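You operate a simulated robot arm through the tools that you are given. There is no shell and no other tool. Be economical: measure what you need, move in short steps, check, and stop when the job is done.

You are at the controls of a simulated robot arm. One attempt, no reset.

Task
Put things in order on the top of the low black table. At the end: the silver mesh cup from the top of the low black table is on the teal board; the purple tube stands where the silver mesh cup stood; the black battery (marked "95 %") from the top of the low black table stands where the red pin stood; the red pin from the top of the low black table stands where the purple tube stood; whatever was shut is shut again. Leave all else as you found it, and nothing knocked over. Set down upright: mesh cup.
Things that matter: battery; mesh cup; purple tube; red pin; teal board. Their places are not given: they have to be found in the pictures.

It is judged by the outcome, as a careful person would: the job done as asked, and still so three seconds after it is handed in. It fails if anything else is knocked over, pushed out of place, dropped, spilled or broken.

Robot
A 6-joint arm with a two-finger gripper, fixed in place. Base frame: the origin is at the foot of the arm, x ahead of it, y to its left, z up; the work surface is at about z = 0. Lengths are in m, angles in degrees, forces in N, time in s.
With the tool pointing down near the work surface it reaches from about 0.18 to 0.48 m from the base axis. Its first joint turns from -66.0 to 66.0 degrees. Payload 1.76 kg.
The TCP is the grasp point between the finger pads, 0.029 m short of the fingertips. In the tool frame z runs along the fingers and y along their closing line. The gripper opens to 0.082 m. The gripper's body begins 0.058 m behind the TCP.
Orientation is told as [roll, pitch, yaw] about the base's x, y, z axes, in that order, counted from this pose: with the fingers straight down and closing along the base's y, the tool's x points along the base's -x, its y along +y and its z along -z.

Tools
- The arm moves only by the tool jog_arm. Its argument "motion" is a list of rows, each a list of 7 numbers: the shift along the base's x, y, z in units of 100 mm (1.0 is 100 mm), then the turn, a rotation vector about the base's x, y, z in units of 60 degrees (1.0 is 60 degrees), then the gripper command, from -1 (shut) to 1 (fully open), values between in proportion. In form: [[x, y, z, ax, ay, az, hand], ...]. A call has 1 to 8 rows; each row is the pose to reach, as a shift and turn from the pose commanded when the call began. A call with a number of a shift or a turn outside -1 to 1 is refused whole. Rows are played at 5 a second. More than 0.05 m and 8.6 degrees between two rows, or a gripper value outside its range, and nothing of the call is played. A pose out of reach is approached as far as the arm can. The call stops where the force on the tool passes 40 N (or 10 N more than at its start, if that is more) or the arm is blocked; 0.2 s more then pass. Each finger halts on what it meets, pressing with about 20 N; the grip force reading is that of the motor and also rises with nothing between the fingers. The clock runs only during rows and for 0.2 s after the last one: add rows that repeat a pose to give the fingers time. It gives the time, the measured TCP pose, the force on the tool (base axes), the opening and the grip force at its end, in the units of the frame above (readings bear some noise), with the torque about the TCP (base axes, N m) and any sound that the robot's microphone picked up.
- Cameras (640 x 400 px; columns grow to the right, rows downward): "scene" is fixed at [0.0688, 0.3528, 0.4156]; the picture's right is [-0.56, -0.83, 0.00], its down [-0.54, 0.36, -0.76] and it looks along [0.63, -0.43, -0.65] (base axes); focal length 214 px, centre (320, 200). "wrist" rides on the gripper at [0.079, 0.004, -0.089] in the tool frame; the picture's right is [-0.05, 1.00, 0.00], its down [-0.71, -0.04, -0.71] and it looks along [-0.71, -0.04, 0.71] (tool axes); focal length 256 px, centre (320, 200).
- grab_frame(camera): a new picture of that camera. It takes no simulated time.
- probe_pixels(camera, pixels): for up to 12 pixels [column, row] of the newest picture of that camera ("zoom" is the newest enlarged one), the place [x, y, z] in the base frame of the surface seen there, good to about 0.003 m. It takes no simulated time.
- inspect(camera, box): a new picture of the part [left, top, right, bottom] of that camera's present view, enlarged. It takes no simulated time.
- close_job(): hands the job in; it is judged then, once.

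Work in short steps. Measure before you move; look again where a grasp or a placing could have gone wrong, and mend it. You have 80 turns and 46 pictures in all, those below and enlarged ones among them. Open the gripper and draw the arm clear of the work before you hand the job in, unless the task says otherwise; then end with one line.

The tools are called after "Request:" as a command line: name --pt "numbers of a row" for each row, then --argument value for the rest, lists and objects as JSON in quotes. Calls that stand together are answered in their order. jog_arm: Moves the arm, as the interface text tells. Its arguments: {"type":"object","properties":{"motion":{"type":"array"}},"required":["motion"]} The other tools are called the same way: grab_frame (camera) takes a picture; probe_pixels (camera, pixels) gives the place of the surface under pixels of a picture; inspect (camera, box) takes an enlarged picture of a part of a camera's view; close_job () hands the job in.

At the start:

```text
time_s: 0.0
ee_pos: [0.1833, 0.232, 0.3009]
orientation: [0.0, -0.1, -0.1]
ft_force: [0.2, -0.6, 0.1]
torque: [-0.01, 0.03, 0.05]
finger_gap: 0.0821
grip_force: 0.1
```

scene: 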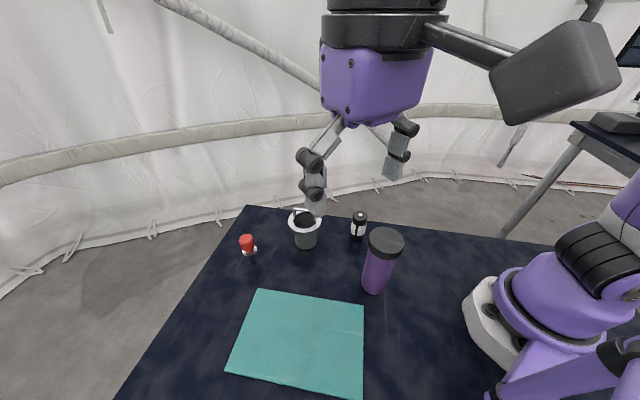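
wrist: 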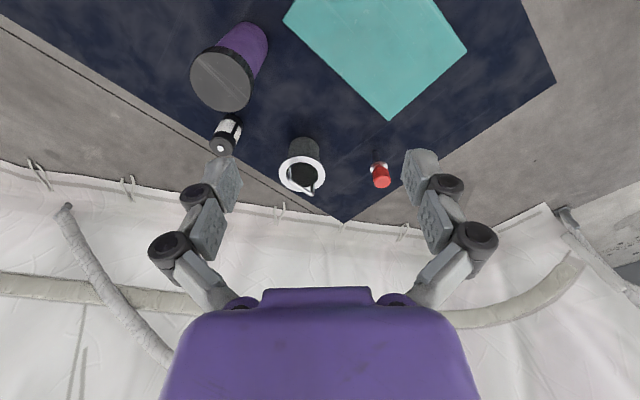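

The scene shows the red pin near (247,245), the cup near (305,230), the battery near (358,227), the tube near (382,260) and the board near (300,340). I'll enlarge that area and probe.

Request:
inspect --camera "scene" --box '[220, 190, 420, 315]'

Request:
probe_pixels --camera "scene" --pixels '[[246, 237], [250, 253], [305, 240], [305, 248], [360, 215], [357, 240], [386, 238], [375, 292], [260, 291], [364, 305], [362, 396], [228, 371]]'

```text
3.20 times, centred on (320, 252) of scene
```

zoom: 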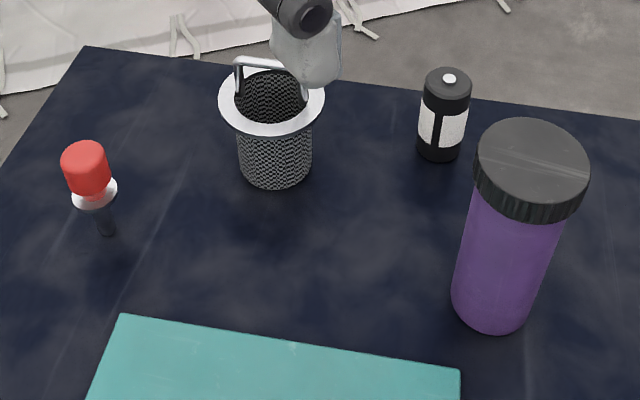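

```text
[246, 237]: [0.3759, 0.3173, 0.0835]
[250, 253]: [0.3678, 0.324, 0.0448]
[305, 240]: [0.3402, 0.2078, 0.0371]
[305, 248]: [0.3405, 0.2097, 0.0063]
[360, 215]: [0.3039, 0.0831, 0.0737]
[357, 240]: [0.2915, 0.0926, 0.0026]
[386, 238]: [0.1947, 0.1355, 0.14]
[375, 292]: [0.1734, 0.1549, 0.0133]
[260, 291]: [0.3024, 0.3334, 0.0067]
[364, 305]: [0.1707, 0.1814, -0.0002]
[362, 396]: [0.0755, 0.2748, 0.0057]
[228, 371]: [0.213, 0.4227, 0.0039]
```

I'll probe details in the enlarged view (pin, cup rim and handle, battery, tube), and take an enlarged wrist view.

Request:
probe_pixels --camera "zoom" --pixels '[[85, 155], [72, 198], [115, 190], [107, 233], [222, 100], [322, 100], [272, 132], [262, 61], [240, 90], [275, 185], [449, 78], [440, 158]]'

Request:
inspect --camera "wrist" --box '[180, 90, 420, 240]'

```text
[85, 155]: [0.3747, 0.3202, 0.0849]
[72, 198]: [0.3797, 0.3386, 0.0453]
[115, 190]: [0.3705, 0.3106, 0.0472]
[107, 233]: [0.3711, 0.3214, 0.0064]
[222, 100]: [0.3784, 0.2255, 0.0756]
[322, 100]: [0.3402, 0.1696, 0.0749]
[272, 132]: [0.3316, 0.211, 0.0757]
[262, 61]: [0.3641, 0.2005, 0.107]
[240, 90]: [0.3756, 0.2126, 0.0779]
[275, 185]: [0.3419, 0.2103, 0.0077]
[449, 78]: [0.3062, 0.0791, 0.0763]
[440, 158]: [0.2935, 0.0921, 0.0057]
```

```text
2.67 times, centred on (300, 165) of wrist
```

zoom: 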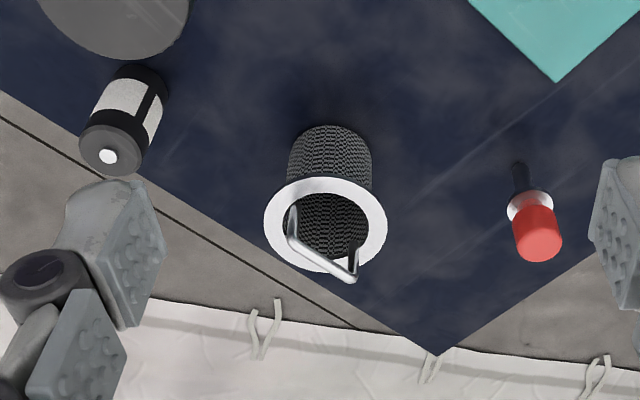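

The newest enlarged picture is the wrist one. The cup's bail runs from about (290,235) to (352,277) there, so I'll probe the handle, rim, tube top edge and pin.

Request:
probe_pixels --camera "zoom" --pixels '[[293, 238], [320, 260], [348, 277], [294, 212], [354, 246], [267, 215], [384, 225], [330, 183], [314, 267], [527, 200], [543, 250], [110, 157]]'

Request:
inspect --camera "wrist" --box '[160, 10, 320, 110]'

```text
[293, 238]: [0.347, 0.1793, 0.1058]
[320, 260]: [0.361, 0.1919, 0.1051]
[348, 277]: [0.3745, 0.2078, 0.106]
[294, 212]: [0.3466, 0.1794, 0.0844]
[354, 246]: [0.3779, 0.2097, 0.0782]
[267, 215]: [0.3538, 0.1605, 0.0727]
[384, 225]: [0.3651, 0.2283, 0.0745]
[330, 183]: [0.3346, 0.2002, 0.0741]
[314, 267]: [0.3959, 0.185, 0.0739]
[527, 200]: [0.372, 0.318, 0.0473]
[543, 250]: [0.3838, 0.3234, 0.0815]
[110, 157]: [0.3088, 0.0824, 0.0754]
```

```text
4.00 times, centred on (240, 60) of wrist
```

zoom: 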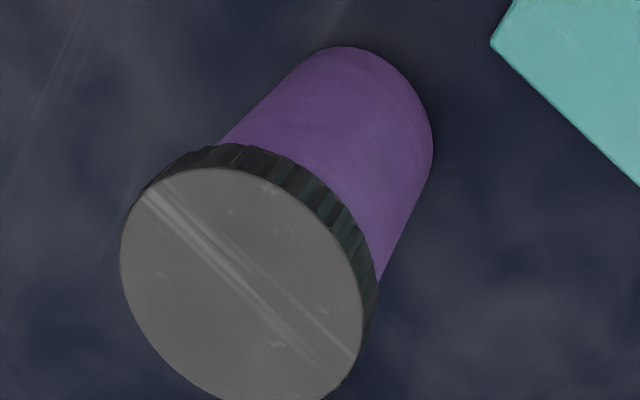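

Next are the tube lid edges in this enlarged view, so I can get its centre and diameter.

Request:
probe_pixels --camera "zoom" --pixels '[[124, 250], [360, 320], [225, 172], [262, 396], [170, 180], [345, 375], [290, 180], [160, 340], [340, 52], [430, 145], [245, 130], [385, 265]]'

```text
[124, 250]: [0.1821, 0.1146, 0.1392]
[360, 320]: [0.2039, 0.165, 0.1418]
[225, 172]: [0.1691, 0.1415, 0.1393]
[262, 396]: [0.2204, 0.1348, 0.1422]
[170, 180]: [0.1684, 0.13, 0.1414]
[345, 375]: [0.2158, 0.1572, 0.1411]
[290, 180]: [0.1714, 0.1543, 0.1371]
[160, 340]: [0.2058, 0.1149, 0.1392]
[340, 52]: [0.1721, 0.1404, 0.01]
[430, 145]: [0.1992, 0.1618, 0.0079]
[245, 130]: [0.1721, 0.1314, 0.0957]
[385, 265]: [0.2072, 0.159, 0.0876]
```

The cup's bail is centred at (0.361,0.194) with its bar at 45° and z ≈ 0.106. The tube is centred at (0.194,0.139) with diameter 0.054. I'll turn the yaw by +45° and move toward the cup at height.

Request:
jog_arm --pt "0.15 -0.03 0 0 0 0.125 1" --pt "0.3 -0.07 0 0 0 0.25 0.5" --pt "0.45 -0.11 0 0 0 0.375 0" --pt "0.6 -0.15 0 0 0 0.5 -0.2" --pt "0.75 -0.19 0 0 0 0.625 -0.2" --pt "0.9 -0.2 0 0 0 0.75 -0.2" --pt "0.9 -0.2 0 0 0 0.75 -0.2"

```text
time_s: 1.6
ee_pos: [0.2745, 0.2126, 0.3013]
orientation: [0.0, -0.1, 45.1]
ft_force: [-0.1, 0.0, 0.3]
torque: [0.0, 0.01, 0.0]
finger_gap: 0.0331
grip_force: 0.0
```

The yaw is right, so I'll move above the cup at z≈0.20 and look.

Request:
jog_arm --pt "0.3 -0.06 -0.25 0 0 0 -0.2" --pt "0.6 -0.12 -0.5 0 0 0 -0.2" --pt "0.865 -0.186 -0.75 0 0 0 -0.2" --pt "0.865 -0.186 -1.0 0 0 0 -0.2" --pt "0.865 -0.186 -1.0 0 0 0 -0.2"

Request:
grab_frame --camera "wrist"

Request:
inspect --camera "scene" --box '[220, 140, 420, 265]'

```text
time_s: 2.8
ee_pos: [0.3612, 0.1933, 0.1991]
orientation: [-0.1, -0.2, 45.0]
ft_force: [0.9, 0.6, -0.1]
torque: [0.01, 0.04, -0.01]
finger_gap: 0.0329
grip_force: 0.0
```

```text
40 pictures are left
```

wrist: 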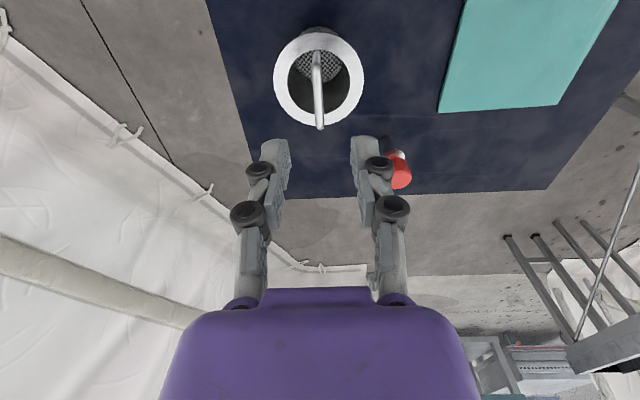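

```text
3.20 times, centred on (320, 202) of scene
```

zoom: 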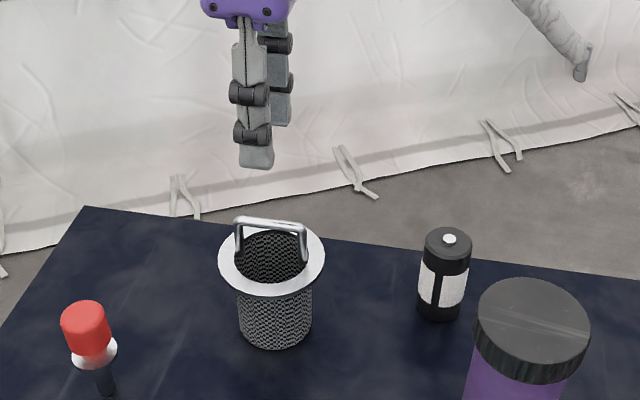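

The bar lines up between the fingers (wrist column ≈318). I'll probe the bar once more to confirm its centre.

Request:
probe_pixels --camera "wrist" --pixels '[[316, 56], [318, 85], [319, 110], [319, 125], [276, 80], [362, 80]]'

Request:
probe_pixels --camera "zoom" --pixels '[[242, 220], [272, 222], [300, 227], [448, 236], [430, 315], [460, 290]]'

```text
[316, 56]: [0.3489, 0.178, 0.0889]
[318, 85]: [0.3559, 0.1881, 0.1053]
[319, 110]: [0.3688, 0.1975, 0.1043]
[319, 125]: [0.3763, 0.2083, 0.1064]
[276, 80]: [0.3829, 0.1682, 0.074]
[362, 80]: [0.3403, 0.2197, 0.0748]
```

```text
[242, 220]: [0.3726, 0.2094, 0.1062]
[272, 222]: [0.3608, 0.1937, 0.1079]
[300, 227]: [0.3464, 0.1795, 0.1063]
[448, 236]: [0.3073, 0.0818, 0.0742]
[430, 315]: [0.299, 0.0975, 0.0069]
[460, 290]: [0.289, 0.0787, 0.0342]
```

The bar centre (0.361,0.194) is confirmed. I'll descend to TCP z≈0.115 and close on the bar.

Request:
jog_arm --pt "0 0.007 -0.3 0 0 0 -0.2" --pt "0 0.007 -0.6 0 0 0 -0.2" --pt "0 0.007 -0.84 0 0 0 -0.2" --pt "0 0.007 -0.84 0 0 0 -0.2" --pt "0 0.007 -0.84 0 0 0 -1" --pt "0 0.007 -0.84 0 0 0 -1" --pt "0 0.007 -0.84 0 0 0 -1"

```text
time_s: 4.4
ee_pos: [0.3599, 0.1939, 0.1172]
orientation: [0.0, 0.0, 45.0]
ft_force: [-0.1, -1.2, 0.0]
torque: [0.01, -0.03, 0.02]
finger_gap: 0.006
grip_force: 20.5
```

The gap is 6 mm, so the bar is held. I'll lift it gently by 0.1 m and check.

Request:
jog_arm --pt "0 0 0.1 0 0 0 -1" --pt "0 0 0.3 0 0 0 -1" --pt "0 0 0.5 0 0 0 -1" --pt "0 0 0.7 0 0 0 -1" --pt "0 0 0.7 0 0 0 -1"

Request:
grab_frame --camera "scene"

```text
time_s: 5.6
ee_pos: [0.3602, 0.1934, 0.1865]
orientation: [0.1, -0.2, 45.0]
ft_force: [0.6, -0.3, -0.3]
torque: [0.0, -0.02, -0.01]
finger_gap: 0.0059
grip_force: 20.5
```

```text
38 pictures are left
```

scene: 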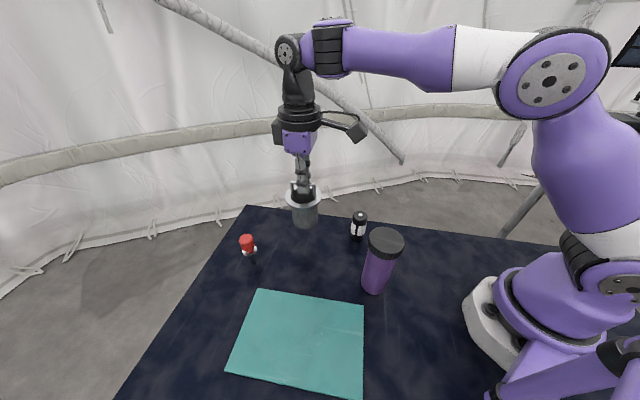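

The cup is lifted and hangs upright. I'll carry it toward the board centre, aiming for (0.20,0.293), in two calls.

Request:
jog_arm --pt "-0.2 0.13 0 0 0 0 -1" --pt "-0.45 0.3 0 0 0 0 -1" --pt "-0.7 0.45 0 0 0 0 -1" --pt "-0.95 0.6 0 0 0 0 -1" --pt "-0.95 0.6 0 0 0 0 -1"

Request:
jog_arm --pt "-0.2 0.12 0 0 0 0 -1" --pt "-0.4 0.26 0 0 0 0 -1" --pt "-0.65 0.39 0 0 0 0 -1" --pt "-0.65 0.39 -0.25 0 0 0 -1" --pt "-0.65 0.39 -0.5 0 0 0 -1" --pt "-0.65 0.39 -0.5 0 0 0 -1"

Request:
grab_frame --camera "scene"

```text
time_s: 6.8
ee_pos: [0.2641, 0.2547, 0.1878]
orientation: [0.0, -0.1, 45.0]
ft_force: [-1.0, -0.3, -0.3]
torque: [-0.02, 0.0, -0.02]
finger_gap: 0.0064
grip_force: 19.9
```

```text
time_s: 8.2
ee_pos: [0.2006, 0.2941, 0.1356]
orientation: [0.0, -0.1, 45.0]
ft_force: [0.6, 0.2, -0.2]
torque: [0.0, 0.02, 0.0]
finger_gap: 0.0062
grip_force: 19.9
```

```text
37 pictures are left
```

scene: 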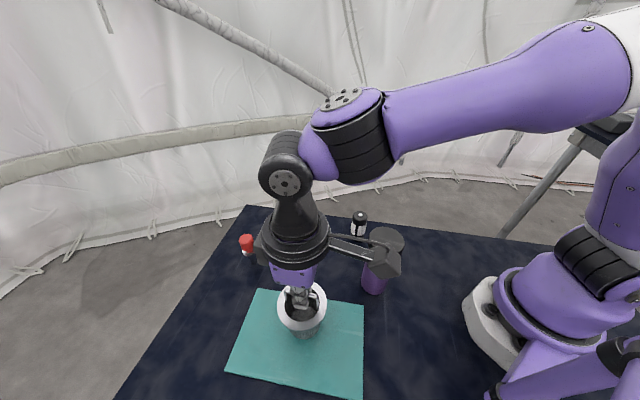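

The cup hangs above the board with the TCP at 0.136, and I expect contact at about 0.122. I'll lower it slowly.

Request:
jog_arm --pt "0 0 -0.05 0 0 0 -1" --pt "0 0 -0.09 0 0 0 -1" --pt "0 0 -0.11 0 0 0 -1" --pt "0 0 -0.12 0 0 0 -1" --pt "0 0 -0.12 0 0 0 -1"

```text
time_s: 9.4
ee_pos: [0.1989, 0.294, 0.1243]
orientation: [0.0, 0.0, 45.0]
ft_force: [0.0, -0.4, -0.1]
torque: [-0.01, -0.01, 0.0]
finger_gap: 0.0061
grip_force: 19.8
```

There is no contact yet, so I'll lower in 1 mm steps.

Request:
jog_arm --pt "0 0 -0.01 0 0 0 -1" --pt "0 0 -0.02 0 0 0 -1" --pt "0 0 -0.025 0 0 0 -1" --pt "0 0 -0.025 0 0 0 -1"

Request:
inspect --camera "scene" --box '[250, 260, 360, 350]'

```text
time_s: 10.4
ee_pos: [0.2005, 0.2927, 0.1219]
orientation: [0.0, 0.0, 44.9]
ft_force: [-0.7, -0.9, 1.6]
torque: [-0.02, -0.01, -0.02]
finger_gap: 0.006
grip_force: 20.3
```

```text
4.44 times, centred on (305, 305) of scene
```

zoom: 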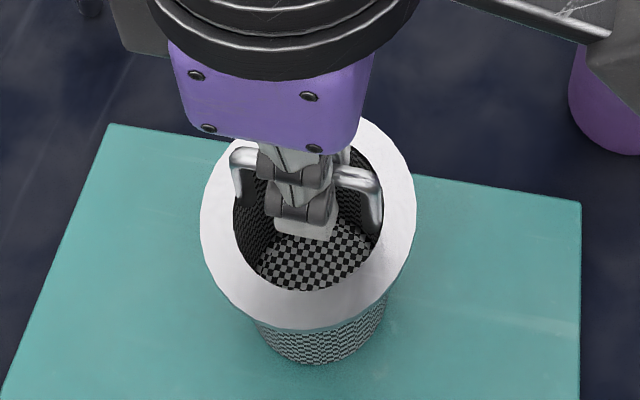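

A force of 1.6 N suggests the first contact. I'll go one more millimetre.

Request:
jog_arm --pt "0 0 -0.005 0 0 0 -1" --pt "0 0 -0.01 0 0 0 -1" --pt "0 0 -0.01 0 0 0 -1"

```text
time_s: 11.2
ee_pos: [0.2006, 0.292, 0.122]
orientation: [0.0, -0.2, 45.0]
ft_force: [1.6, -3.5, 12.7]
torque: [-0.15, 0.06, 0.06]
finger_gap: 0.0061
grip_force: 20.3
```

Contact is clear at 12.7 N. I'll ease back 1 mm, open partly and rise straight up.

Request:
jog_arm --pt "0 0 0.01 0 0 0 -1" --pt "0 0 0.01 0 0 0 -0.6" --pt "0 0 0.01 0 0 0 -0.35" --pt "0 0 0.01 0 0 0 -0.35" --pt "0 0 0.3 0 0 0 -0.35" --pt "0 0 0.7 0 0 0 -0.35" --pt "0 0 1.0 0 0 0 -0.35" --pt "0 0 1.0 0 0 0 -0.35"

Request:
grab_frame --camera "scene"

```text
time_s: 13.0
ee_pos: [0.2013, 0.2944, 0.2214]
orientation: [-0.1, -0.1, 45.0]
ft_force: [1.1, 0.2, 0.0]
torque: [0.04, 0.02, 0.0]
finger_gap: 0.0266
grip_force: 0.0
```

```text
35 pictures are left
```

scene: 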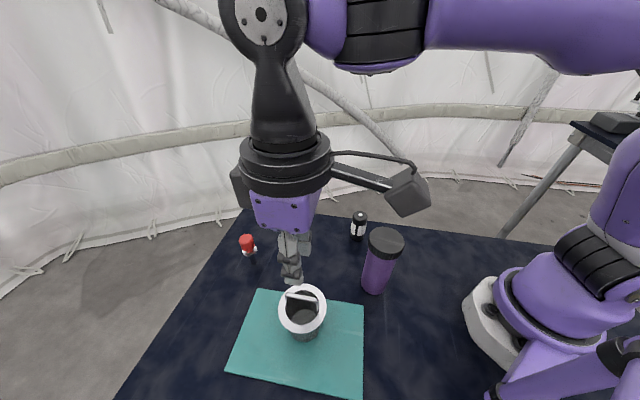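

The cup stands upright on the board. Next I move over the tube at (0.194,0.139) with the gripper opening, keeping z at 0.22.

Request:
jog_arm --pt "0 -0.3 0.1 0 0 0 0" --pt "0 -0.6 0.1 0 0 0 0.5" --pt "-0.02 -0.85 0.1 0 0 0 1" --pt "-0.04 -1.0 0.1 0 0 0 1" --pt "-0.04 -1.0 0.1 0 0 0 1"

Request:
jog_arm --pt "-0.01 -0.3 0 0 0 0 1" --pt "-0.02 -0.545 0 0 0 0 1" --pt "-0.02 -0.545 -0.1 0 0 0 1" --pt "-0.02 -0.545 -0.1 0 0 0 1"

Request:
grab_frame --camera "wrist"

Request:
grab_frame --camera "scene"

```text
time_s: 14.2
ee_pos: [0.1962, 0.1936, 0.2313]
orientation: [0.1, 0.0, 45.1]
ft_force: [0.4, 0.1, -0.8]
torque: [-0.05, 0.0, 0.01]
finger_gap: 0.082
grip_force: 0.1
```

```text
time_s: 15.2
ee_pos: [0.1952, 0.1389, 0.2214]
orientation: [0.0, -0.1, 45.0]
ft_force: [-0.1, -0.2, 0.0]
torque: [0.05, -0.02, 0.05]
finger_gap: 0.0819
grip_force: 0.1
```

```text
34 pictures are left
```

wrist: 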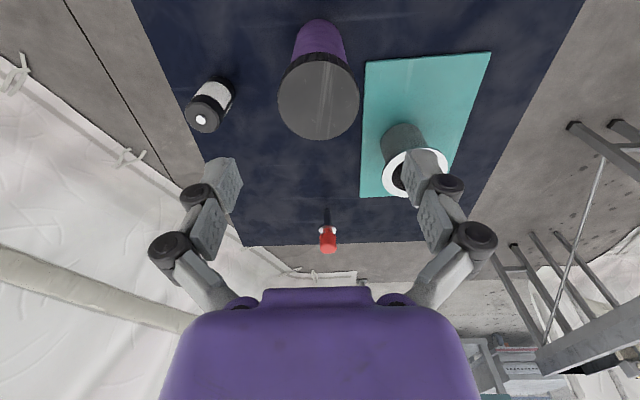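

```text
33 pictures are left
```

scene: 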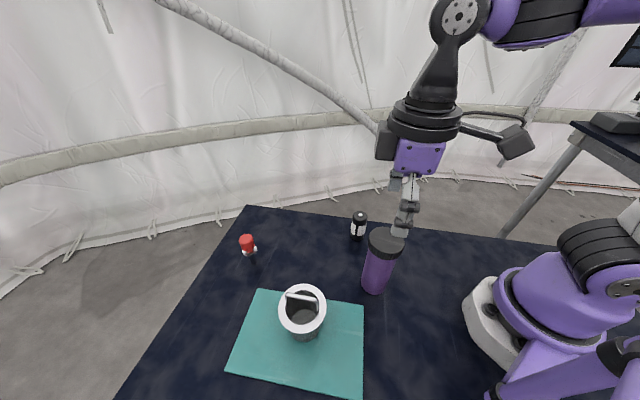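

I'll recheck the lid circle in the wrist view (about (279–359, 60–138)), and the board and cup as well.

Request:
probe_pixels --camera "wrist" --pixels '[[281, 98], [356, 98], [319, 65], [319, 137], [293, 68], [346, 127], [293, 127], [346, 70], [297, 45], [344, 45], [320, 22], [319, 100]]'

```text
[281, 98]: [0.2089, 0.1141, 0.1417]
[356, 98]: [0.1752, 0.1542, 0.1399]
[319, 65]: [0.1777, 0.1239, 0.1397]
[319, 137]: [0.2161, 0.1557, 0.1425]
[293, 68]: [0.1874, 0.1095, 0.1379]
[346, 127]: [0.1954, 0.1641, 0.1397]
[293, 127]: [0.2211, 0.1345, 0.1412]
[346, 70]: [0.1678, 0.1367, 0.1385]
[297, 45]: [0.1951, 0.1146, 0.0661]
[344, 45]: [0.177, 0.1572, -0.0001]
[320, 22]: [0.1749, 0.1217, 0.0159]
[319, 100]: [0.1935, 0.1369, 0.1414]
```

The lid centre is ≈(0.1935,0.137). I'll descend to TCP z≈0.122 and close.

Request:
jog_arm --pt "-0.015 -0.015 -0.25 0 0 0 1" --pt "-0.015 -0.015 -0.5 0 0 0 1" --pt "-0.015 -0.015 -0.75 0 0 0 1" --pt "-0.015 -0.015 -1.0 0 0 0 1" --pt "-0.015 -0.015 -1.0 0 0 0 0.6" --pt "-0.015 -0.015 -1.0 0 0 0 0" --pt "-0.015 -0.015 -1.0 0 0 0 -0.5" --pt "-0.015 -0.015 -1.0 0 0 0 -0.5"

```text
time_s: 17.0
ee_pos: [0.1937, 0.1387, 0.1211]
orientation: [0.1, 0.0, 45.0]
ft_force: [2.7, -2.6, 8.3]
torque: [0.02, -0.21, 0.0]
finger_gap: 0.053
grip_force: 19.4
```

The lid is gripped with a gap of 0.053. I'll lift slowly and check.

Request:
jog_arm --pt "0 0 0.1 0 0 0 -0.5" --pt "0 0 0.3 0 0 0 -0.5" --pt "0 0 0.6 0 0 0 -0.5" --pt "0 0 0.85 0 0 0 -0.5" --pt "0 0 1.0 0 0 0 -0.5" --pt "0 0 1.0 0 0 0 -0.5"

Request:
grab_frame --camera "scene"

```text
time_s: 18.4
ee_pos: [0.1927, 0.1369, 0.2213]
orientation: [0.1, -0.1, 45.1]
ft_force: [-0.8, 0.8, -1.3]
torque: [0.0, -0.03, 0.01]
finger_gap: 0.0531
grip_force: 20.6
```

```text
32 pictures are left
```

scene: 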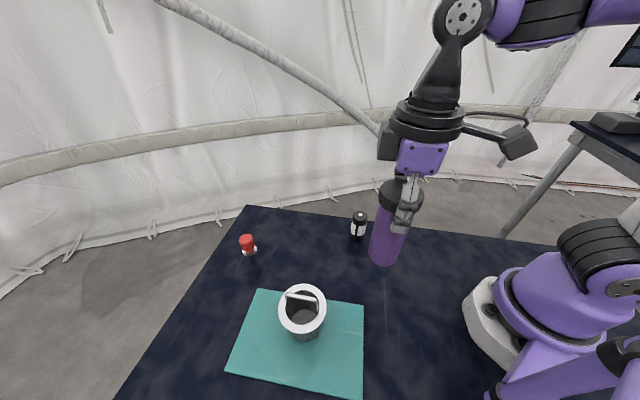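

The tube is lifted and upright. I'll carry it to the cup's old place at (0.3615,0.194).

Request:
jog_arm --pt "0.2 0.07 0 0 0 0 -0.5" --pt "0.45 0.15 0 0 0 0 -0.5" --pt "0.7 0.24 0 0 0 0 -0.5" --pt "0.9 0.31 0 0 0 0 -0.5" --pt "0.9 0.31 0 0 0 0 -0.5"

Request:
jog_arm --pt "0.25 0.09 0 0 0 0 -0.5" --pt "0.5 0.17 0 0 0 0 -0.5" --pt "0.785 0.26 -0.1 0 0 0 -0.5" --pt "0.785 0.26 -0.4 0 0 0 -0.5" --pt "0.785 0.26 -0.7 0 0 0 -0.5" --pt "0.785 0.26 -0.9 0 0 0 -0.5" --pt "0.785 0.26 -0.9 0 0 0 -0.5"

Request:
grab_frame --camera "scene"

```text
time_s: 19.6
ee_pos: [0.2836, 0.1687, 0.2214]
orientation: [0.0, 0.0, 45.0]
ft_force: [0.7, -0.3, -0.7]
torque: [0.0, -0.01, 0.0]
finger_gap: 0.053
grip_force: 20.0
```

```text
time_s: 21.2
ee_pos: [0.3613, 0.1949, 0.1289]
orientation: [0.1, -0.1, 45.1]
ft_force: [0.2, 0.5, -2.3]
torque: [-0.02, -0.03, 0.0]
finger_gap: 0.0527
grip_force: 19.8
```

```text
31 pictures are left
```

scene: 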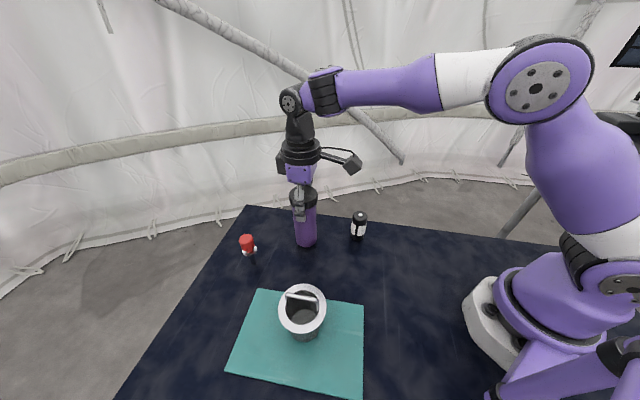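

The tube is over its target with the TCP at 0.129, and I expect contact at about 0.121. I'll lower it slowly.

Request:
jog_arm --pt "0 0 -0.04 0 0 0 -0.5" --pt "0 0 -0.06 0 0 0 -0.5" --pt "0 0 -0.075 0 0 0 -0.5" --pt "0 0 -0.085 0 0 0 -0.5" --pt "0 0 -0.085 0 0 0 -0.5"

```text
time_s: 22.4
ee_pos: [0.3615, 0.1951, 0.1228]
orientation: [0.0, -0.3, 45.0]
ft_force: [-1.0, -0.3, -1.3]
torque: [-0.01, -0.03, 0.02]
finger_gap: 0.0529
grip_force: 20.2
```

No contact yet, so I'll lower a bit more.

Request:
jog_arm --pt "0 0 -0.01 0 0 0 -0.5" --pt "0 0 -0.02 0 0 0 -0.5" --pt "0 0 -0.02 0 0 0 -0.5"

```text
time_s: 23.2
ee_pos: [0.3617, 0.1945, 0.1207]
orientation: [-0.1, -0.2, 45.0]
ft_force: [-1.5, -0.1, 7.7]
torque: [0.06, 0.09, 0.0]
finger_gap: 0.0533
grip_force: 20.1
```

The bottom is touching at 7.7 N. I'll open slowly and rise straight up.

Request:
jog_arm --pt "0 0 0.005 0 0 0 0.4" --pt "0 0 0.005 0 0 0 0.7" --pt "0 0 0.005 0 0 0 1" --pt "0 0 0.005 0 0 0 1" --pt "0 0 0.25 0 0 0 1" --pt "0 0 0.6 0 0 0 1" --pt "0 0 1.0 0 0 0 1" --pt "0 0 1.0 0 0 0 1"

Request:
grab_frame --camera "scene"

Request:
grab_frame --camera "wrist"

```text
time_s: 25.0
ee_pos: [0.3618, 0.1935, 0.2213]
orientation: [0.0, -0.1, 45.0]
ft_force: [-0.1, -0.2, 0.6]
torque: [0.0, 0.02, 0.02]
finger_gap: 0.0819
grip_force: 0.1
```

```text
30 pictures are left
```

scene: 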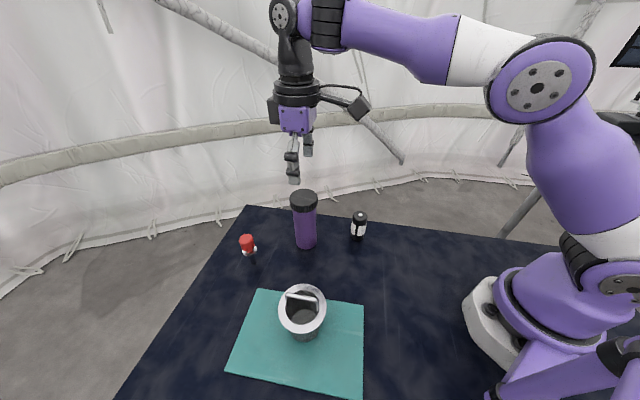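

```text
29 pictures are left
```

wrist: 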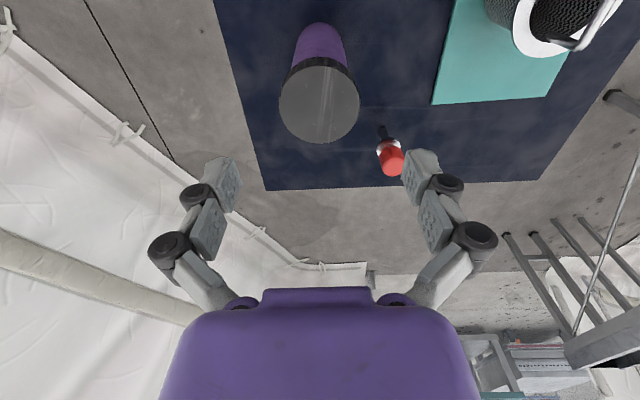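

The tube stands where the cup was. Next I approach the pin by going above (0.376,0.321) at z≈0.22 to test the reach.

Request:
jog_arm --pt "0.0 0.3 0 0 0 0 0.6" --pt "0.03 0.6 0 0 0 0 0.2" --pt "0.06 0.8 0 0 0 0 0.1" --pt "0.0 1.0 -0.2 0 0 0 0.1" --pt "0.0 1.0 -0.2 0 0 0 0.1"

Request:
grab_frame --camera "wrist"

```text
time_s: 26.2
ee_pos: [0.3502, 0.2755, 0.1983]
orientation: [-0.1, -0.1, 45.0]
ft_force: [-0.3, 0.1, -0.2]
torque: [0.02, 0.01, 0.03]
finger_gap: 0.0453
grip_force: 0.2
out of reach, approached as far as the arm can: row 2, 3, 4, 5
```

```text
28 pictures are left
```

wrist: 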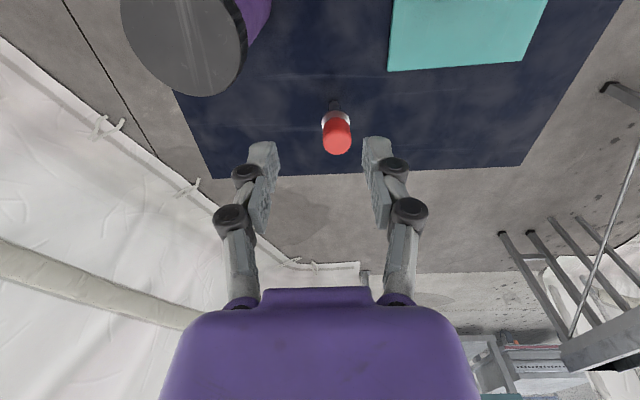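

Straight down the arm reaches only r≈0.446 at this height, and the pin is at r≈0.494, so I'll need some outward tilt. First I'll measure the pin accurately.

Request:
inspect --camera "wrist" --box '[280, 80, 400, 160]'

```text
5.00 times, centred on (340, 120) of wrist
```

zoom: 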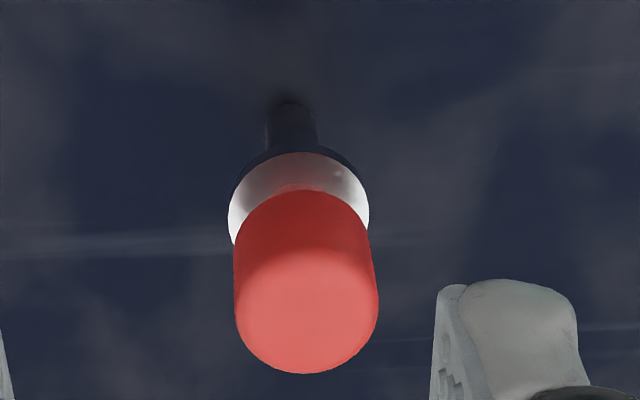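

Request:
probe_pixels --camera "zoom" --pixels '[[238, 300], [374, 300], [307, 300], [307, 368], [300, 200], [300, 240], [300, 165], [232, 205], [366, 205], [292, 115], [270, 130], [314, 130]]'

```text
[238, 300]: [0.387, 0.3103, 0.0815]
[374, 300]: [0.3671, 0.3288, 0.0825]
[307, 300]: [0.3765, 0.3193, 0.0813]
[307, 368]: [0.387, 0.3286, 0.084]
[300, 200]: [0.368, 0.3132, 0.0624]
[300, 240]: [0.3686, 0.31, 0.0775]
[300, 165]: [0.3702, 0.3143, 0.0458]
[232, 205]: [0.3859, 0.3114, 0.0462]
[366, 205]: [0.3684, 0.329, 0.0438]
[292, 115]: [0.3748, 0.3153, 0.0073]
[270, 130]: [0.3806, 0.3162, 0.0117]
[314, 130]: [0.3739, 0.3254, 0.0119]
```

The pin is centred at (0.377,0.320), with a cap 0.027 wide spanning z 0.046–0.086. I'll tilt the fingers outward 16° while staying put.

Request:
jog_arm --pt "0 0 0 0.094 -0.094 0 0.1" --pt "0 0 0 0.189 -0.189 0 0.1" --pt "0 0 0 0.189 -0.189 0 0.1"

```text
time_s: 27.0
ee_pos: [0.3562, 0.2803, 0.2015]
orientation: [0.1, -16.1, 45.0]
ft_force: [0.6, -0.6, 0.2]
torque: [0.01, 0.01, 0.01]
finger_gap: 0.0452
grip_force: 0.0
out of reach, approached as far as the arm can: row 2, 3
```

Orientation is reached, but the height limits reach. I'll lower to z≈0.14, where the tips still clear the pin top at 0.086.

Request:
jog_arm --pt "0 0 -0.3 0 0 0 0.1" --pt "0 0 -0.6 0 0 0 0.1" --pt "0 0 -0.6 0 0 0 0.1"

```text
time_s: 27.8
ee_pos: [0.3714, 0.2911, 0.1477]
orientation: [0.0, -15.8, 45.1]
ft_force: [-0.2, -0.4, -0.6]
torque: [-0.02, 0.01, -0.02]
finger_gap: 0.0452
grip_force: 0.1
out of reach, approached as far as the arm can: row 1, 2, 3
```

At 16° the reach grows as I go lower, but it is marginal. I'll tilt another 8° to 24° here.

Request:
jog_arm --pt "0 0 0 0.094 -0.094 0 0.1" --pt "0 0 0 0.094 -0.094 0 0.1"

```text
time_s: 28.4
ee_pos: [0.3721, 0.2957, 0.2122]
orientation: [0.0, -23.6, 45.0]
ft_force: [0.1, -0.6, -0.1]
torque: [0.03, -0.03, 0.02]
finger_gap: 0.0451
grip_force: 0.1
out of reach, approached as far as the arm can: row 1, 2
```

The reference pose got muddled by the out-of-reach commands. I'll pull inward to a definitely reachable pose to settle it.

Request:
jog_arm --pt "-0.25 -0.2 0 0 0 0 0.1" --pt "-0.5 -0.4 0 0 0 0 0.1" --pt "-0.5 -0.4 0 0 0 0 0.1"

```text
time_s: 29.2
ee_pos: [0.3686, 0.2895, 0.2315]
orientation: [0.0, -24.0, 45.0]
ft_force: [0.0, 0.6, 0.8]
torque: [-0.03, 0.02, -0.01]
finger_gap: 0.0453
grip_force: 0.1
out of reach, approached as far as the arm can: row 1, 2, 3
```

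It is still reported out of reach. I'll pull farther inward to find where commanded and measured poses agree.

Request:
jog_arm --pt "-0.25 -0.2 0 0 0 0 0.1" --pt "-0.5 -0.4 0 0 0 0 0.1" --pt "-0.75 -0.6 0 0 0 0 0.1" --pt "-0.75 -0.6 0 0 0 0 0.1" --pt "-0.75 -0.6 0 0 0 0 0.1"

Request:
grab_frame --camera "scene"

```text
time_s: 30.4
ee_pos: [0.35, 0.272, 0.2774]
orientation: [0.0, -24.0, 45.0]
ft_force: [-0.3, -1.1, 0.6]
torque: [-0.02, 0.01, 0.03]
finger_gap: 0.0449
grip_force: 0.0
out of reach, approached as far as the arm can: row 1, 2, 3, 4, 5
```

```text
26 pictures are left
```

scene: 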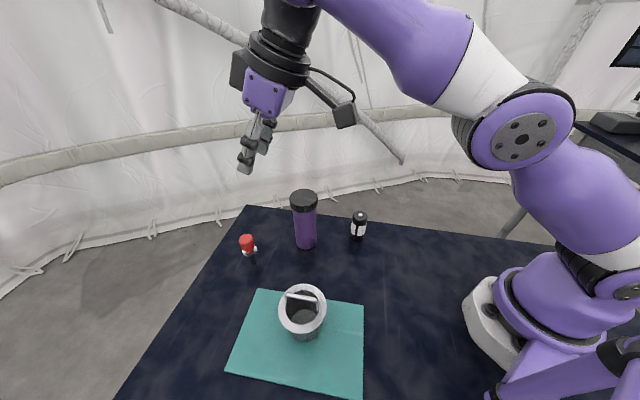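

The arm looks almost straight with the wrist high, so it is at its outer limit. I'll lower well down, keeping the tilt, with a small inward pull.

Request:
jog_arm --pt "-0.1 -0.1 -0.3 0 0 0 0.1" --pt "-0.2 -0.2 -0.6 0 0 0 0.1" --pt "-0.2 -0.2 -0.9 0 0 0 0.1" --pt "-0.2 -0.2 -0.9 0 0 0 0.1"

```text
time_s: 31.4
ee_pos: [0.3787, 0.289, 0.2155]
orientation: [0.0, -24.0, 45.0]
ft_force: [0.5, -0.2, -0.4]
torque: [0.0, 0.0, -0.01]
finger_gap: 0.045
grip_force: 0.1
out of reach, approached as far as the arm can: row 1, 2, 3, 4
```

Still unreachable. I'll command a large inward move at constant height to re-sync.

Request:
jog_arm --pt "-0.3 -0.25 0 0 0 0 0.1" --pt "-0.6 -0.5 0 0 0 0 0.1" --pt "-0.9 -0.75 0 0 0 0 0.1" --pt "-0.9 -0.75 0 0 0 0 0.1" --pt "-0.9 -0.75 0 0 0 0 0.1"

```text
time_s: 32.6
ee_pos: [0.3606, 0.2635, 0.27]
orientation: [0.1, -24.0, 45.0]
ft_force: [0.3, 0.2, -0.4]
torque: [-0.02, -0.03, -0.01]
finger_gap: 0.0451
grip_force: 0.0
out of reach, approached as far as the arm can: row 1, 2, 3, 4, 5
```

The readings fit a wrist limit: outward tilt is forbidden when low and close in, and the commanded pose has drifted far inward and low. I'll bring the commanded pose back up and out, to about (0.327,0.259,0.251), before changing the tilt.

Request:
jog_arm --pt "0.25 0.2 0.25 0 0 0 0.1" --pt "0.5 0.4 0.5 0 0 0 0.1" --pt "0.75 0.6 0.75 0 0 0 0.1" --pt "1 0.8 1 0 0 0 0.1"

Request:
jog_arm --pt "0.25 0.2 0.25 0 0 0 0.1" --pt "0.5 0.4 0.5 0 0 0 0.1" --pt "0.75 0.6 0.75 0 0 0 0.1" --pt "1 0.8 1 0 0 0 0.1" --pt "1 0.8 1 0 0 0 0.1"

```text
time_s: 33.6
ee_pos: [0.3832, 0.2747, 0.3015]
orientation: [0.0, -24.3, 44.9]
ft_force: [-0.3, 0.1, 0.3]
torque: [0.03, -0.01, 0.02]
finger_gap: 0.0451
grip_force: 0.0
out of reach, approached as far as the arm can: row 1, 2, 3, 4
```

```text
time_s: 34.8
ee_pos: [0.3809, 0.2763, 0.3047]
orientation: [0.1, -24.2, 44.9]
ft_force: [-0.4, -0.3, -0.5]
torque: [-0.01, -0.03, -0.02]
finger_gap: 0.0452
grip_force: 0.1
out of reach, approached as far as the arm can: row 1, 2, 3, 4, 5
```

Now untilt by 16° (to 8°) here. Either interpretation of the reference leaves the gripper safely high.

Request:
jog_arm --pt "-0.1 -0.1 0 -0.094 0.094 0 0.1" --pt "-0.2 -0.2 0 -0.189 0.189 0 0.1" --pt "-0.3 -0.3 0 -0.189 0.189 0 0.1" --pt "-0.3 -0.3 0 -0.189 0.189 0 0.1"

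```text
time_s: 35.8
ee_pos: [0.346, 0.2445, 0.2898]
orientation: [0.0, -8.0, 45.1]
ft_force: [0.5, -0.2, 0.8]
torque: [-0.01, 0.02, 0.02]
finger_gap: 0.0452
grip_force: 0.1
out of reach, approached as far as the arm can: row 1, 2, 3, 4
```

The reference follows the reached pose. At tilt 8°, I'll lower to z≈0.19 and shift toward the pin's azimuth, keeping the tips above the tube height.

Request:
jog_arm --pt "-0.05 0.05 -0.3 0 0 0 0.1" --pt "-0.1 0.1 -0.6 0 0 0 0.1" --pt "-0.1 0.2 -0.9 0 0 0 0.1" --pt "-0.1 0.25 -1.0 0 0 0 0.1" --pt "-0.1 0.25 -1.0 0 0 0 0.1"

```text
time_s: 37.0
ee_pos: [0.3367, 0.2691, 0.1883]
orientation: [0.0, -8.1, 45.1]
ft_force: [0.0, -0.9, -0.1]
torque: [0.0, 0.02, -0.02]
finger_gap: 0.0451
grip_force: 0.1
out of reach, approached as far as the arm can: row 1
```

Synced again at tilt 8°. I'll move out and down to about (0.358,0.301,0.13), with the tips at 0.10 above the pin top.

Request:
jog_arm --pt "0.1 0.1 -0.25 0 0 0 0.1" --pt "0.2 0.2 -0.5 0 0 0 0.1" --pt "0.22 0.32 -0.59 0 0 0 0.1" --pt "0.22 0.32 -0.59 0 0 0 0.1"

Request:
grab_frame --camera "wrist"

```text
time_s: 38.0
ee_pos: [0.3585, 0.3012, 0.13]
orientation: [0.0, -8.2, 45.1]
ft_force: [0.8, 0.4, 0.3]
torque: [-0.02, 0.01, 0.03]
finger_gap: 0.0453
grip_force: 0.0
```

```text
25 pictures are left
```

wrist: 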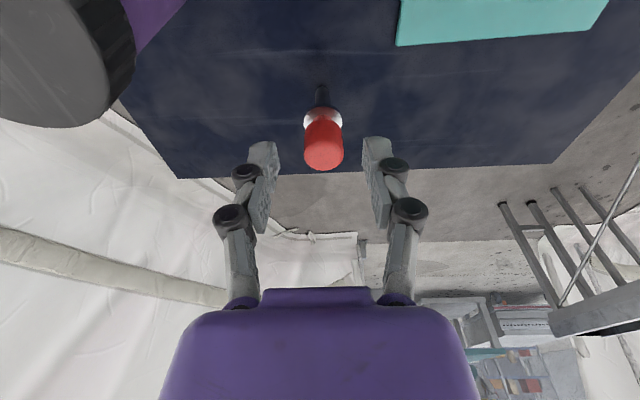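

The pin is centred between the fingers. I'll move to (0.373,0.3165) while lowering to z≈0.085.

Request:
jog_arm --pt "0.07 0.075 -0.15 0 0 0 0.1" --pt "0.145 0.153 -0.28 0 0 0 0.1" --pt "0.145 0.153 -0.45 0 0 0 0.1" --pt "0.145 0.153 -0.45 0 0 0 0.1"

Request:
grab_frame --camera "wrist"

Request:
inspect --camera "scene" --box '[190, 160, 350, 280]'

```text
time_s: 39.0
ee_pos: [0.3741, 0.3156, 0.0862]
orientation: [-0.3, -7.9, 45.0]
ft_force: [-0.6, -0.9, -0.6]
torque: [-0.02, 0.0, 0.0]
finger_gap: 0.0452
grip_force: 0.0
```

```text
24 pictures are left
```

wrist: 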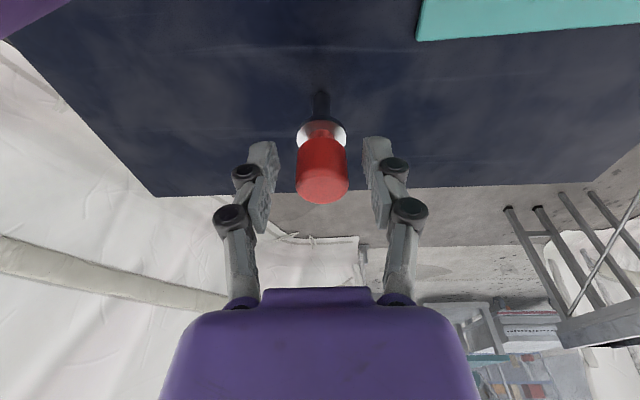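

```text
3.33 times, centred on (270, 220) of scene
```

zoom: 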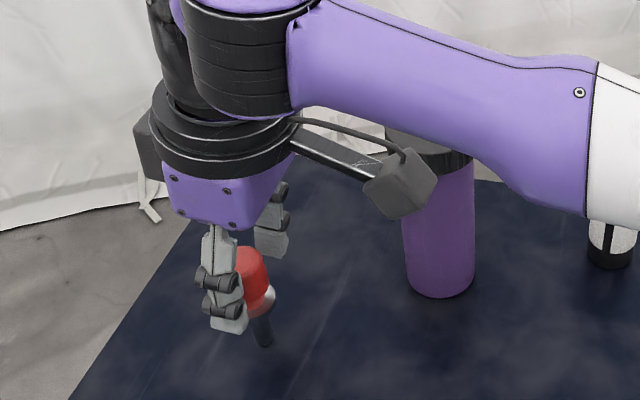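

The pin sits centred between the pads (column 321 against mid 319). I'll lower 4 mm and close gradually.

Request:
jog_arm --pt "0 0 -0.04 0 0 0 0.1" --pt "0 0 -0.04 0 0 0 -0.1" --pt "0 0 -0.04 0 0 0 -0.25" --pt "0 0 -0.04 0 0 0 -0.35" --pt "0 0 -0.04 0 0 0 -0.5" --pt "0 0 -0.04 0 0 0 -0.8" --pt "0 0 -0.04 0 0 0 -0.8"

Request:
grab_frame --camera "wrist"

```text
time_s: 40.6
ee_pos: [0.3739, 0.3173, 0.0827]
orientation: [-0.5, -7.6, 45.0]
ft_force: [0.1, 0.1, 0.3]
torque: [-0.02, 0.0, -0.03]
finger_gap: 0.0255
grip_force: 19.9
```

```text
22 pictures are left
```

wrist: 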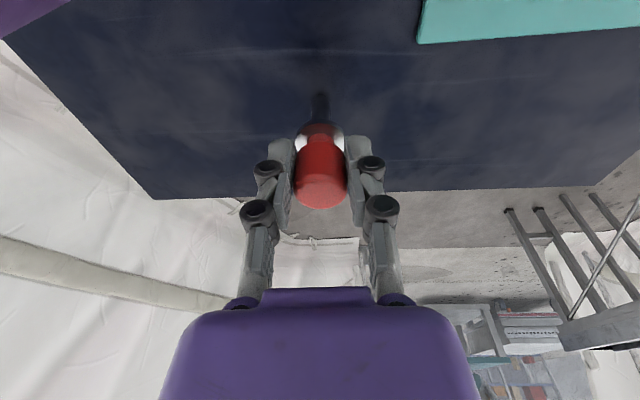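

The pin is held with a gap of 0.0255. I'll lift gently, then back up and inward along the earlier reachable path.

Request:
jog_arm --pt "0 0 0.05 0 0 0 -0.8" --pt "0 0 0.2 0 0 0 -0.8" --pt "-0.145 -0.153 0.48 0 0 0 -0.8" --pt "-0.25 -0.3 0.8 0 0 0 -0.8" --pt "-0.365 -0.47 1.0 0 0 0 -0.8" --pt "-0.365 -0.47 1.0 0 0 0 -0.8"

Request:
inspect --camera "scene" --box '[190, 120, 430, 320]'

```text
time_s: 42.0
ee_pos: [0.3358, 0.2699, 0.1814]
orientation: [0.0, -8.0, 45.0]
ft_force: [-0.7, -0.7, -1.6]
torque: [0.01, 0.0, 0.0]
finger_gap: 0.0253
grip_force: 19.9
```

```text
2.00 times, centred on (310, 220) of scene
```

zoom: 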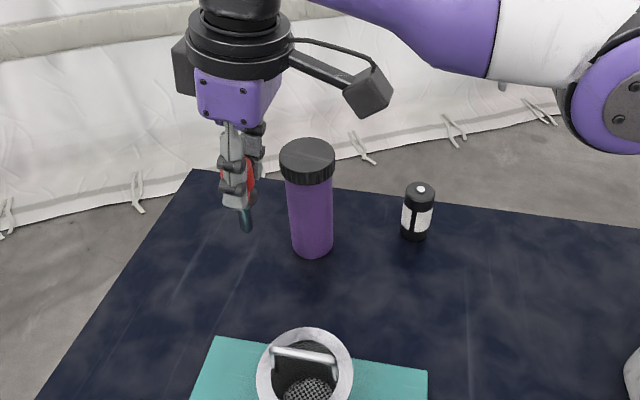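

The pin is held upright. I'll move toward the tube's old place, with TCP target ≈(0.189,0.134).

Request:
jog_arm --pt "-0.2 -0.18 0 0 0 0 -0.8" --pt "-0.4 -0.37 0 0 0 0 -0.8" --pt "-0.6 -0.55 0 0 0 0 -0.8" --pt "-0.75 -0.69 0 0 0 0 -0.8" --pt "-0.75 -0.69 0 0 0 0 -0.8"

Request:
jog_arm --pt "-0.2 -0.18 0 0 0 0 -0.8" --pt "-0.4 -0.37 0 0 0 0 -0.8" --pt "-0.6 -0.55 0 0 0 0 -0.8" --pt "-0.72 -0.665 0 0 0 0 -0.8" --pt "-0.72 -0.665 0 0 0 0 -0.8"

```text
time_s: 43.2
ee_pos: [0.3097, 0.2398, 0.232]
orientation: [-0.1, -7.9, 45.0]
ft_force: [0.3, 0.3, 0.1]
torque: [0.05, 0.01, -0.02]
finger_gap: 0.0253
grip_force: 20.1
out of reach, approached as far as the arm can: row 1, 2, 3, 4, 5
```

```text
time_s: 44.4
ee_pos: [0.2578, 0.1891, 0.2819]
orientation: [0.0, -8.0, 45.0]
ft_force: [-0.8, 0.8, -0.5]
torque: [-0.02, -0.05, 0.0]
finger_gap: 0.0254
grip_force: 20.4
out of reach, approached as far as the arm can: row 1, 2, 3, 4, 5
```

The wrist limit bites with this outward lean. I'll rotate the gripper and pin about the vertical so the lean becomes sideways or inward, starting with +60° here at z≈0.28.

Request:
jog_arm --pt "0 0 0 0 0 0.125 -0.8" --pt "0 0 0 0 0 0.25 -0.8" --pt "0 0 0 0 0 0.375 -0.8" --pt "0 0 0 0 0 0.5 -0.8" --pt "0 0 0 0 0 0.625 -0.8" --pt "0 0 0 0 0 0.75 -0.8" --pt "0 0 0 0 0 0.875 -0.8" --pt "0 0 0 0 0 1.0 -0.8"

```text
time_s: 46.2
ee_pos: [0.2571, 0.1869, 0.2814]
orientation: [0.1, -8.0, 105.1]
ft_force: [0.0, -0.6, -0.6]
torque: [-0.03, 0.01, 0.03]
finger_gap: 0.0256
grip_force: 19.9
```

That worked cleanly. I'll turn another 45° to yaw 150°.

Request:
jog_arm --pt "0 0 0 0 0 0.125 -0.8" --pt "0 0 0 0 0 0.25 -0.8" --pt "0 0 0 0 0 0.375 -0.8" --pt "0 0 0 0 0 0.5 -0.8" --pt "0 0 0 0 0 0.625 -0.8" --pt "0 0 0 0 0 0.75 -0.8" --pt "0 0 0 0 0 0.75 -0.8"

Request:
grab_frame --camera "scene"

```text
time_s: 47.8
ee_pos: [0.2568, 0.1874, 0.2815]
orientation: [0.0, -8.0, 150.2]
ft_force: [-0.7, -0.1, -1.5]
torque: [0.0, 0.01, 0.0]
finger_gap: 0.0254
grip_force: 20.5
```

```text
20 pictures are left
```

scene: 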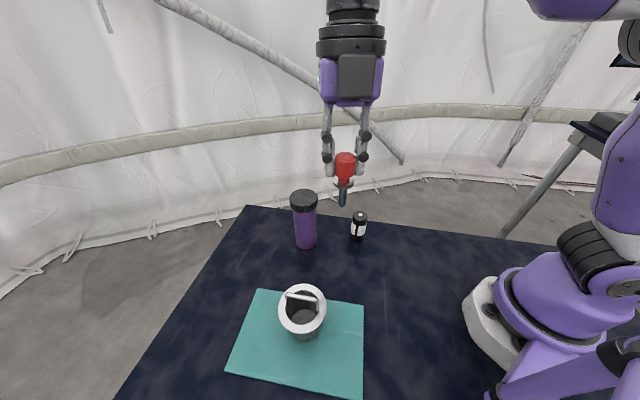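

The pin is still vertical. I'll move to TCP (0.1975,0.135) and lower to z≈0.18.

Request:
jog_arm --pt "-0.2 -0.18 -0.1 0 0 0 -0.8" --pt "-0.4 -0.36 -0.3 0 0 0 -0.8" --pt "-0.6 -0.53 -0.5 0 0 0 -0.8" --pt "-0.6 -0.53 -0.8 0 0 0 -0.8" --pt "-0.6 -0.53 -1.0 0 0 0 -0.8" --pt "-0.6 -0.53 -1.0 0 0 0 -0.8"

Request:
jog_arm --pt "0 0 -0.2 0 0 0 -0.8" --pt "0 0 -0.4 0 0 0 -0.8" --pt "0 0 -0.6 0 0 0 -0.8" --pt "0 0 -0.8 0 0 0 -0.8" --pt "0 0 -0.8 0 0 0 -0.8"

Request:
inspect --camera "scene" --box '[300, 170, 460, 310]'

Request:
grab_frame --camera "wrist"

```text
time_s: 49.2
ee_pos: [0.2201, 0.1544, 0.2679]
orientation: [0.1, -7.9, 150.0]
ft_force: [0.8, -0.1, -0.9]
torque: [0.0, 0.02, 0.06]
finger_gap: 0.0255
grip_force: 19.7
out of reach, approached as far as the arm can: row 2, 3, 4, 5, 6
```

```text
time_s: 50.4
ee_pos: [0.2207, 0.1552, 0.269]
orientation: [0.3, -8.0, 150.0]
ft_force: [0.0, 0.0, 0.0]
torque: [-0.04, -0.02, 0.02]
finger_gap: 0.0256
grip_force: 19.7
out of reach, approached as far as the arm can: row 1, 2, 3, 4, 5
```

```text
2.86 times, centred on (380, 240) of scene
```

zoom: 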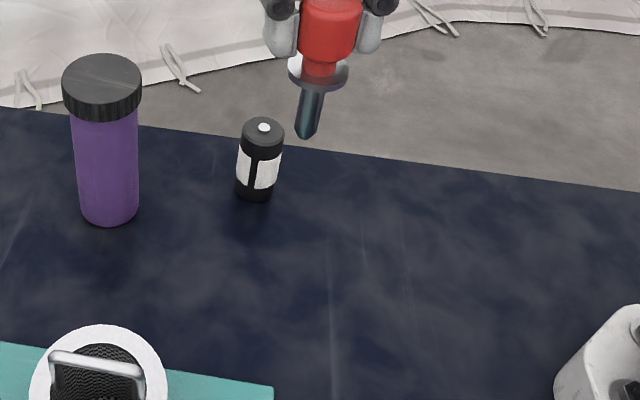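

```text
18 pictures are left
```

wrist: 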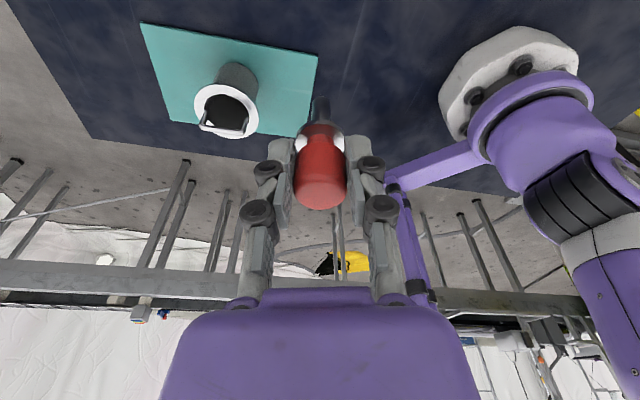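

There is still a limit with the sideways lean. I'll rotate another 60° to yaw 210°, so the fingers lean inward toward the base, and then retry.

Request:
jog_arm --pt "0.05 0.03 0 0 0 0.125 -0.8" --pt "0.1 0.06 0 0 0 0.25 -0.8" --pt "0.1 0.06 0 0 0 0.375 -0.8" --pt "0.1 0.06 0 0 0 0.5 -0.8" --pt "0.1 0.06 0 0 0 0.625 -0.8" --pt "0.1 0.06 0 0 0 0.75 -0.8" --pt "0.1 0.06 0 0 0 0.875 -0.8" --pt "0.1 0.06 0 0 0 1.0 -0.8"

```text
time_s: 52.2
ee_pos: [0.2321, 0.1608, 0.2669]
orientation: [1.1, -7.8, -150.0]
ft_force: [0.0, 0.2, -0.6]
torque: [-0.03, -0.06, -0.01]
finger_gap: 0.0256
grip_force: 20.0
```

Yaw 210° is reached. Next I move to TCP (0.1975,0.140) and lower to z≈0.18.

Request:
jog_arm --pt "-0.17 -0.11 -0.1 0 0 0 -0.8" --pt "-0.34 -0.21 -0.2 0 0 0 -0.8" --pt "-0.34 -0.21 -0.5 0 0 0 -0.8" --pt "-0.34 -0.21 -0.85 0 0 0 -0.8" --pt "-0.34 -0.21 -0.85 0 0 0 -0.8"

Request:
grab_frame --camera "scene"

```text
time_s: 53.4
ee_pos: [0.1971, 0.1408, 0.1835]
orientation: [-0.1, -8.0, -150.1]
ft_force: [0.3, 0.2, -1.2]
torque: [0.01, 0.03, 0.0]
finger_gap: 0.0257
grip_force: 20.4
```

```text
17 pictures are left
```

scene: 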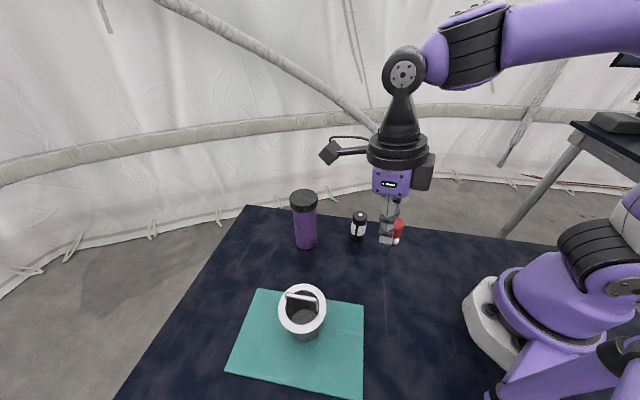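

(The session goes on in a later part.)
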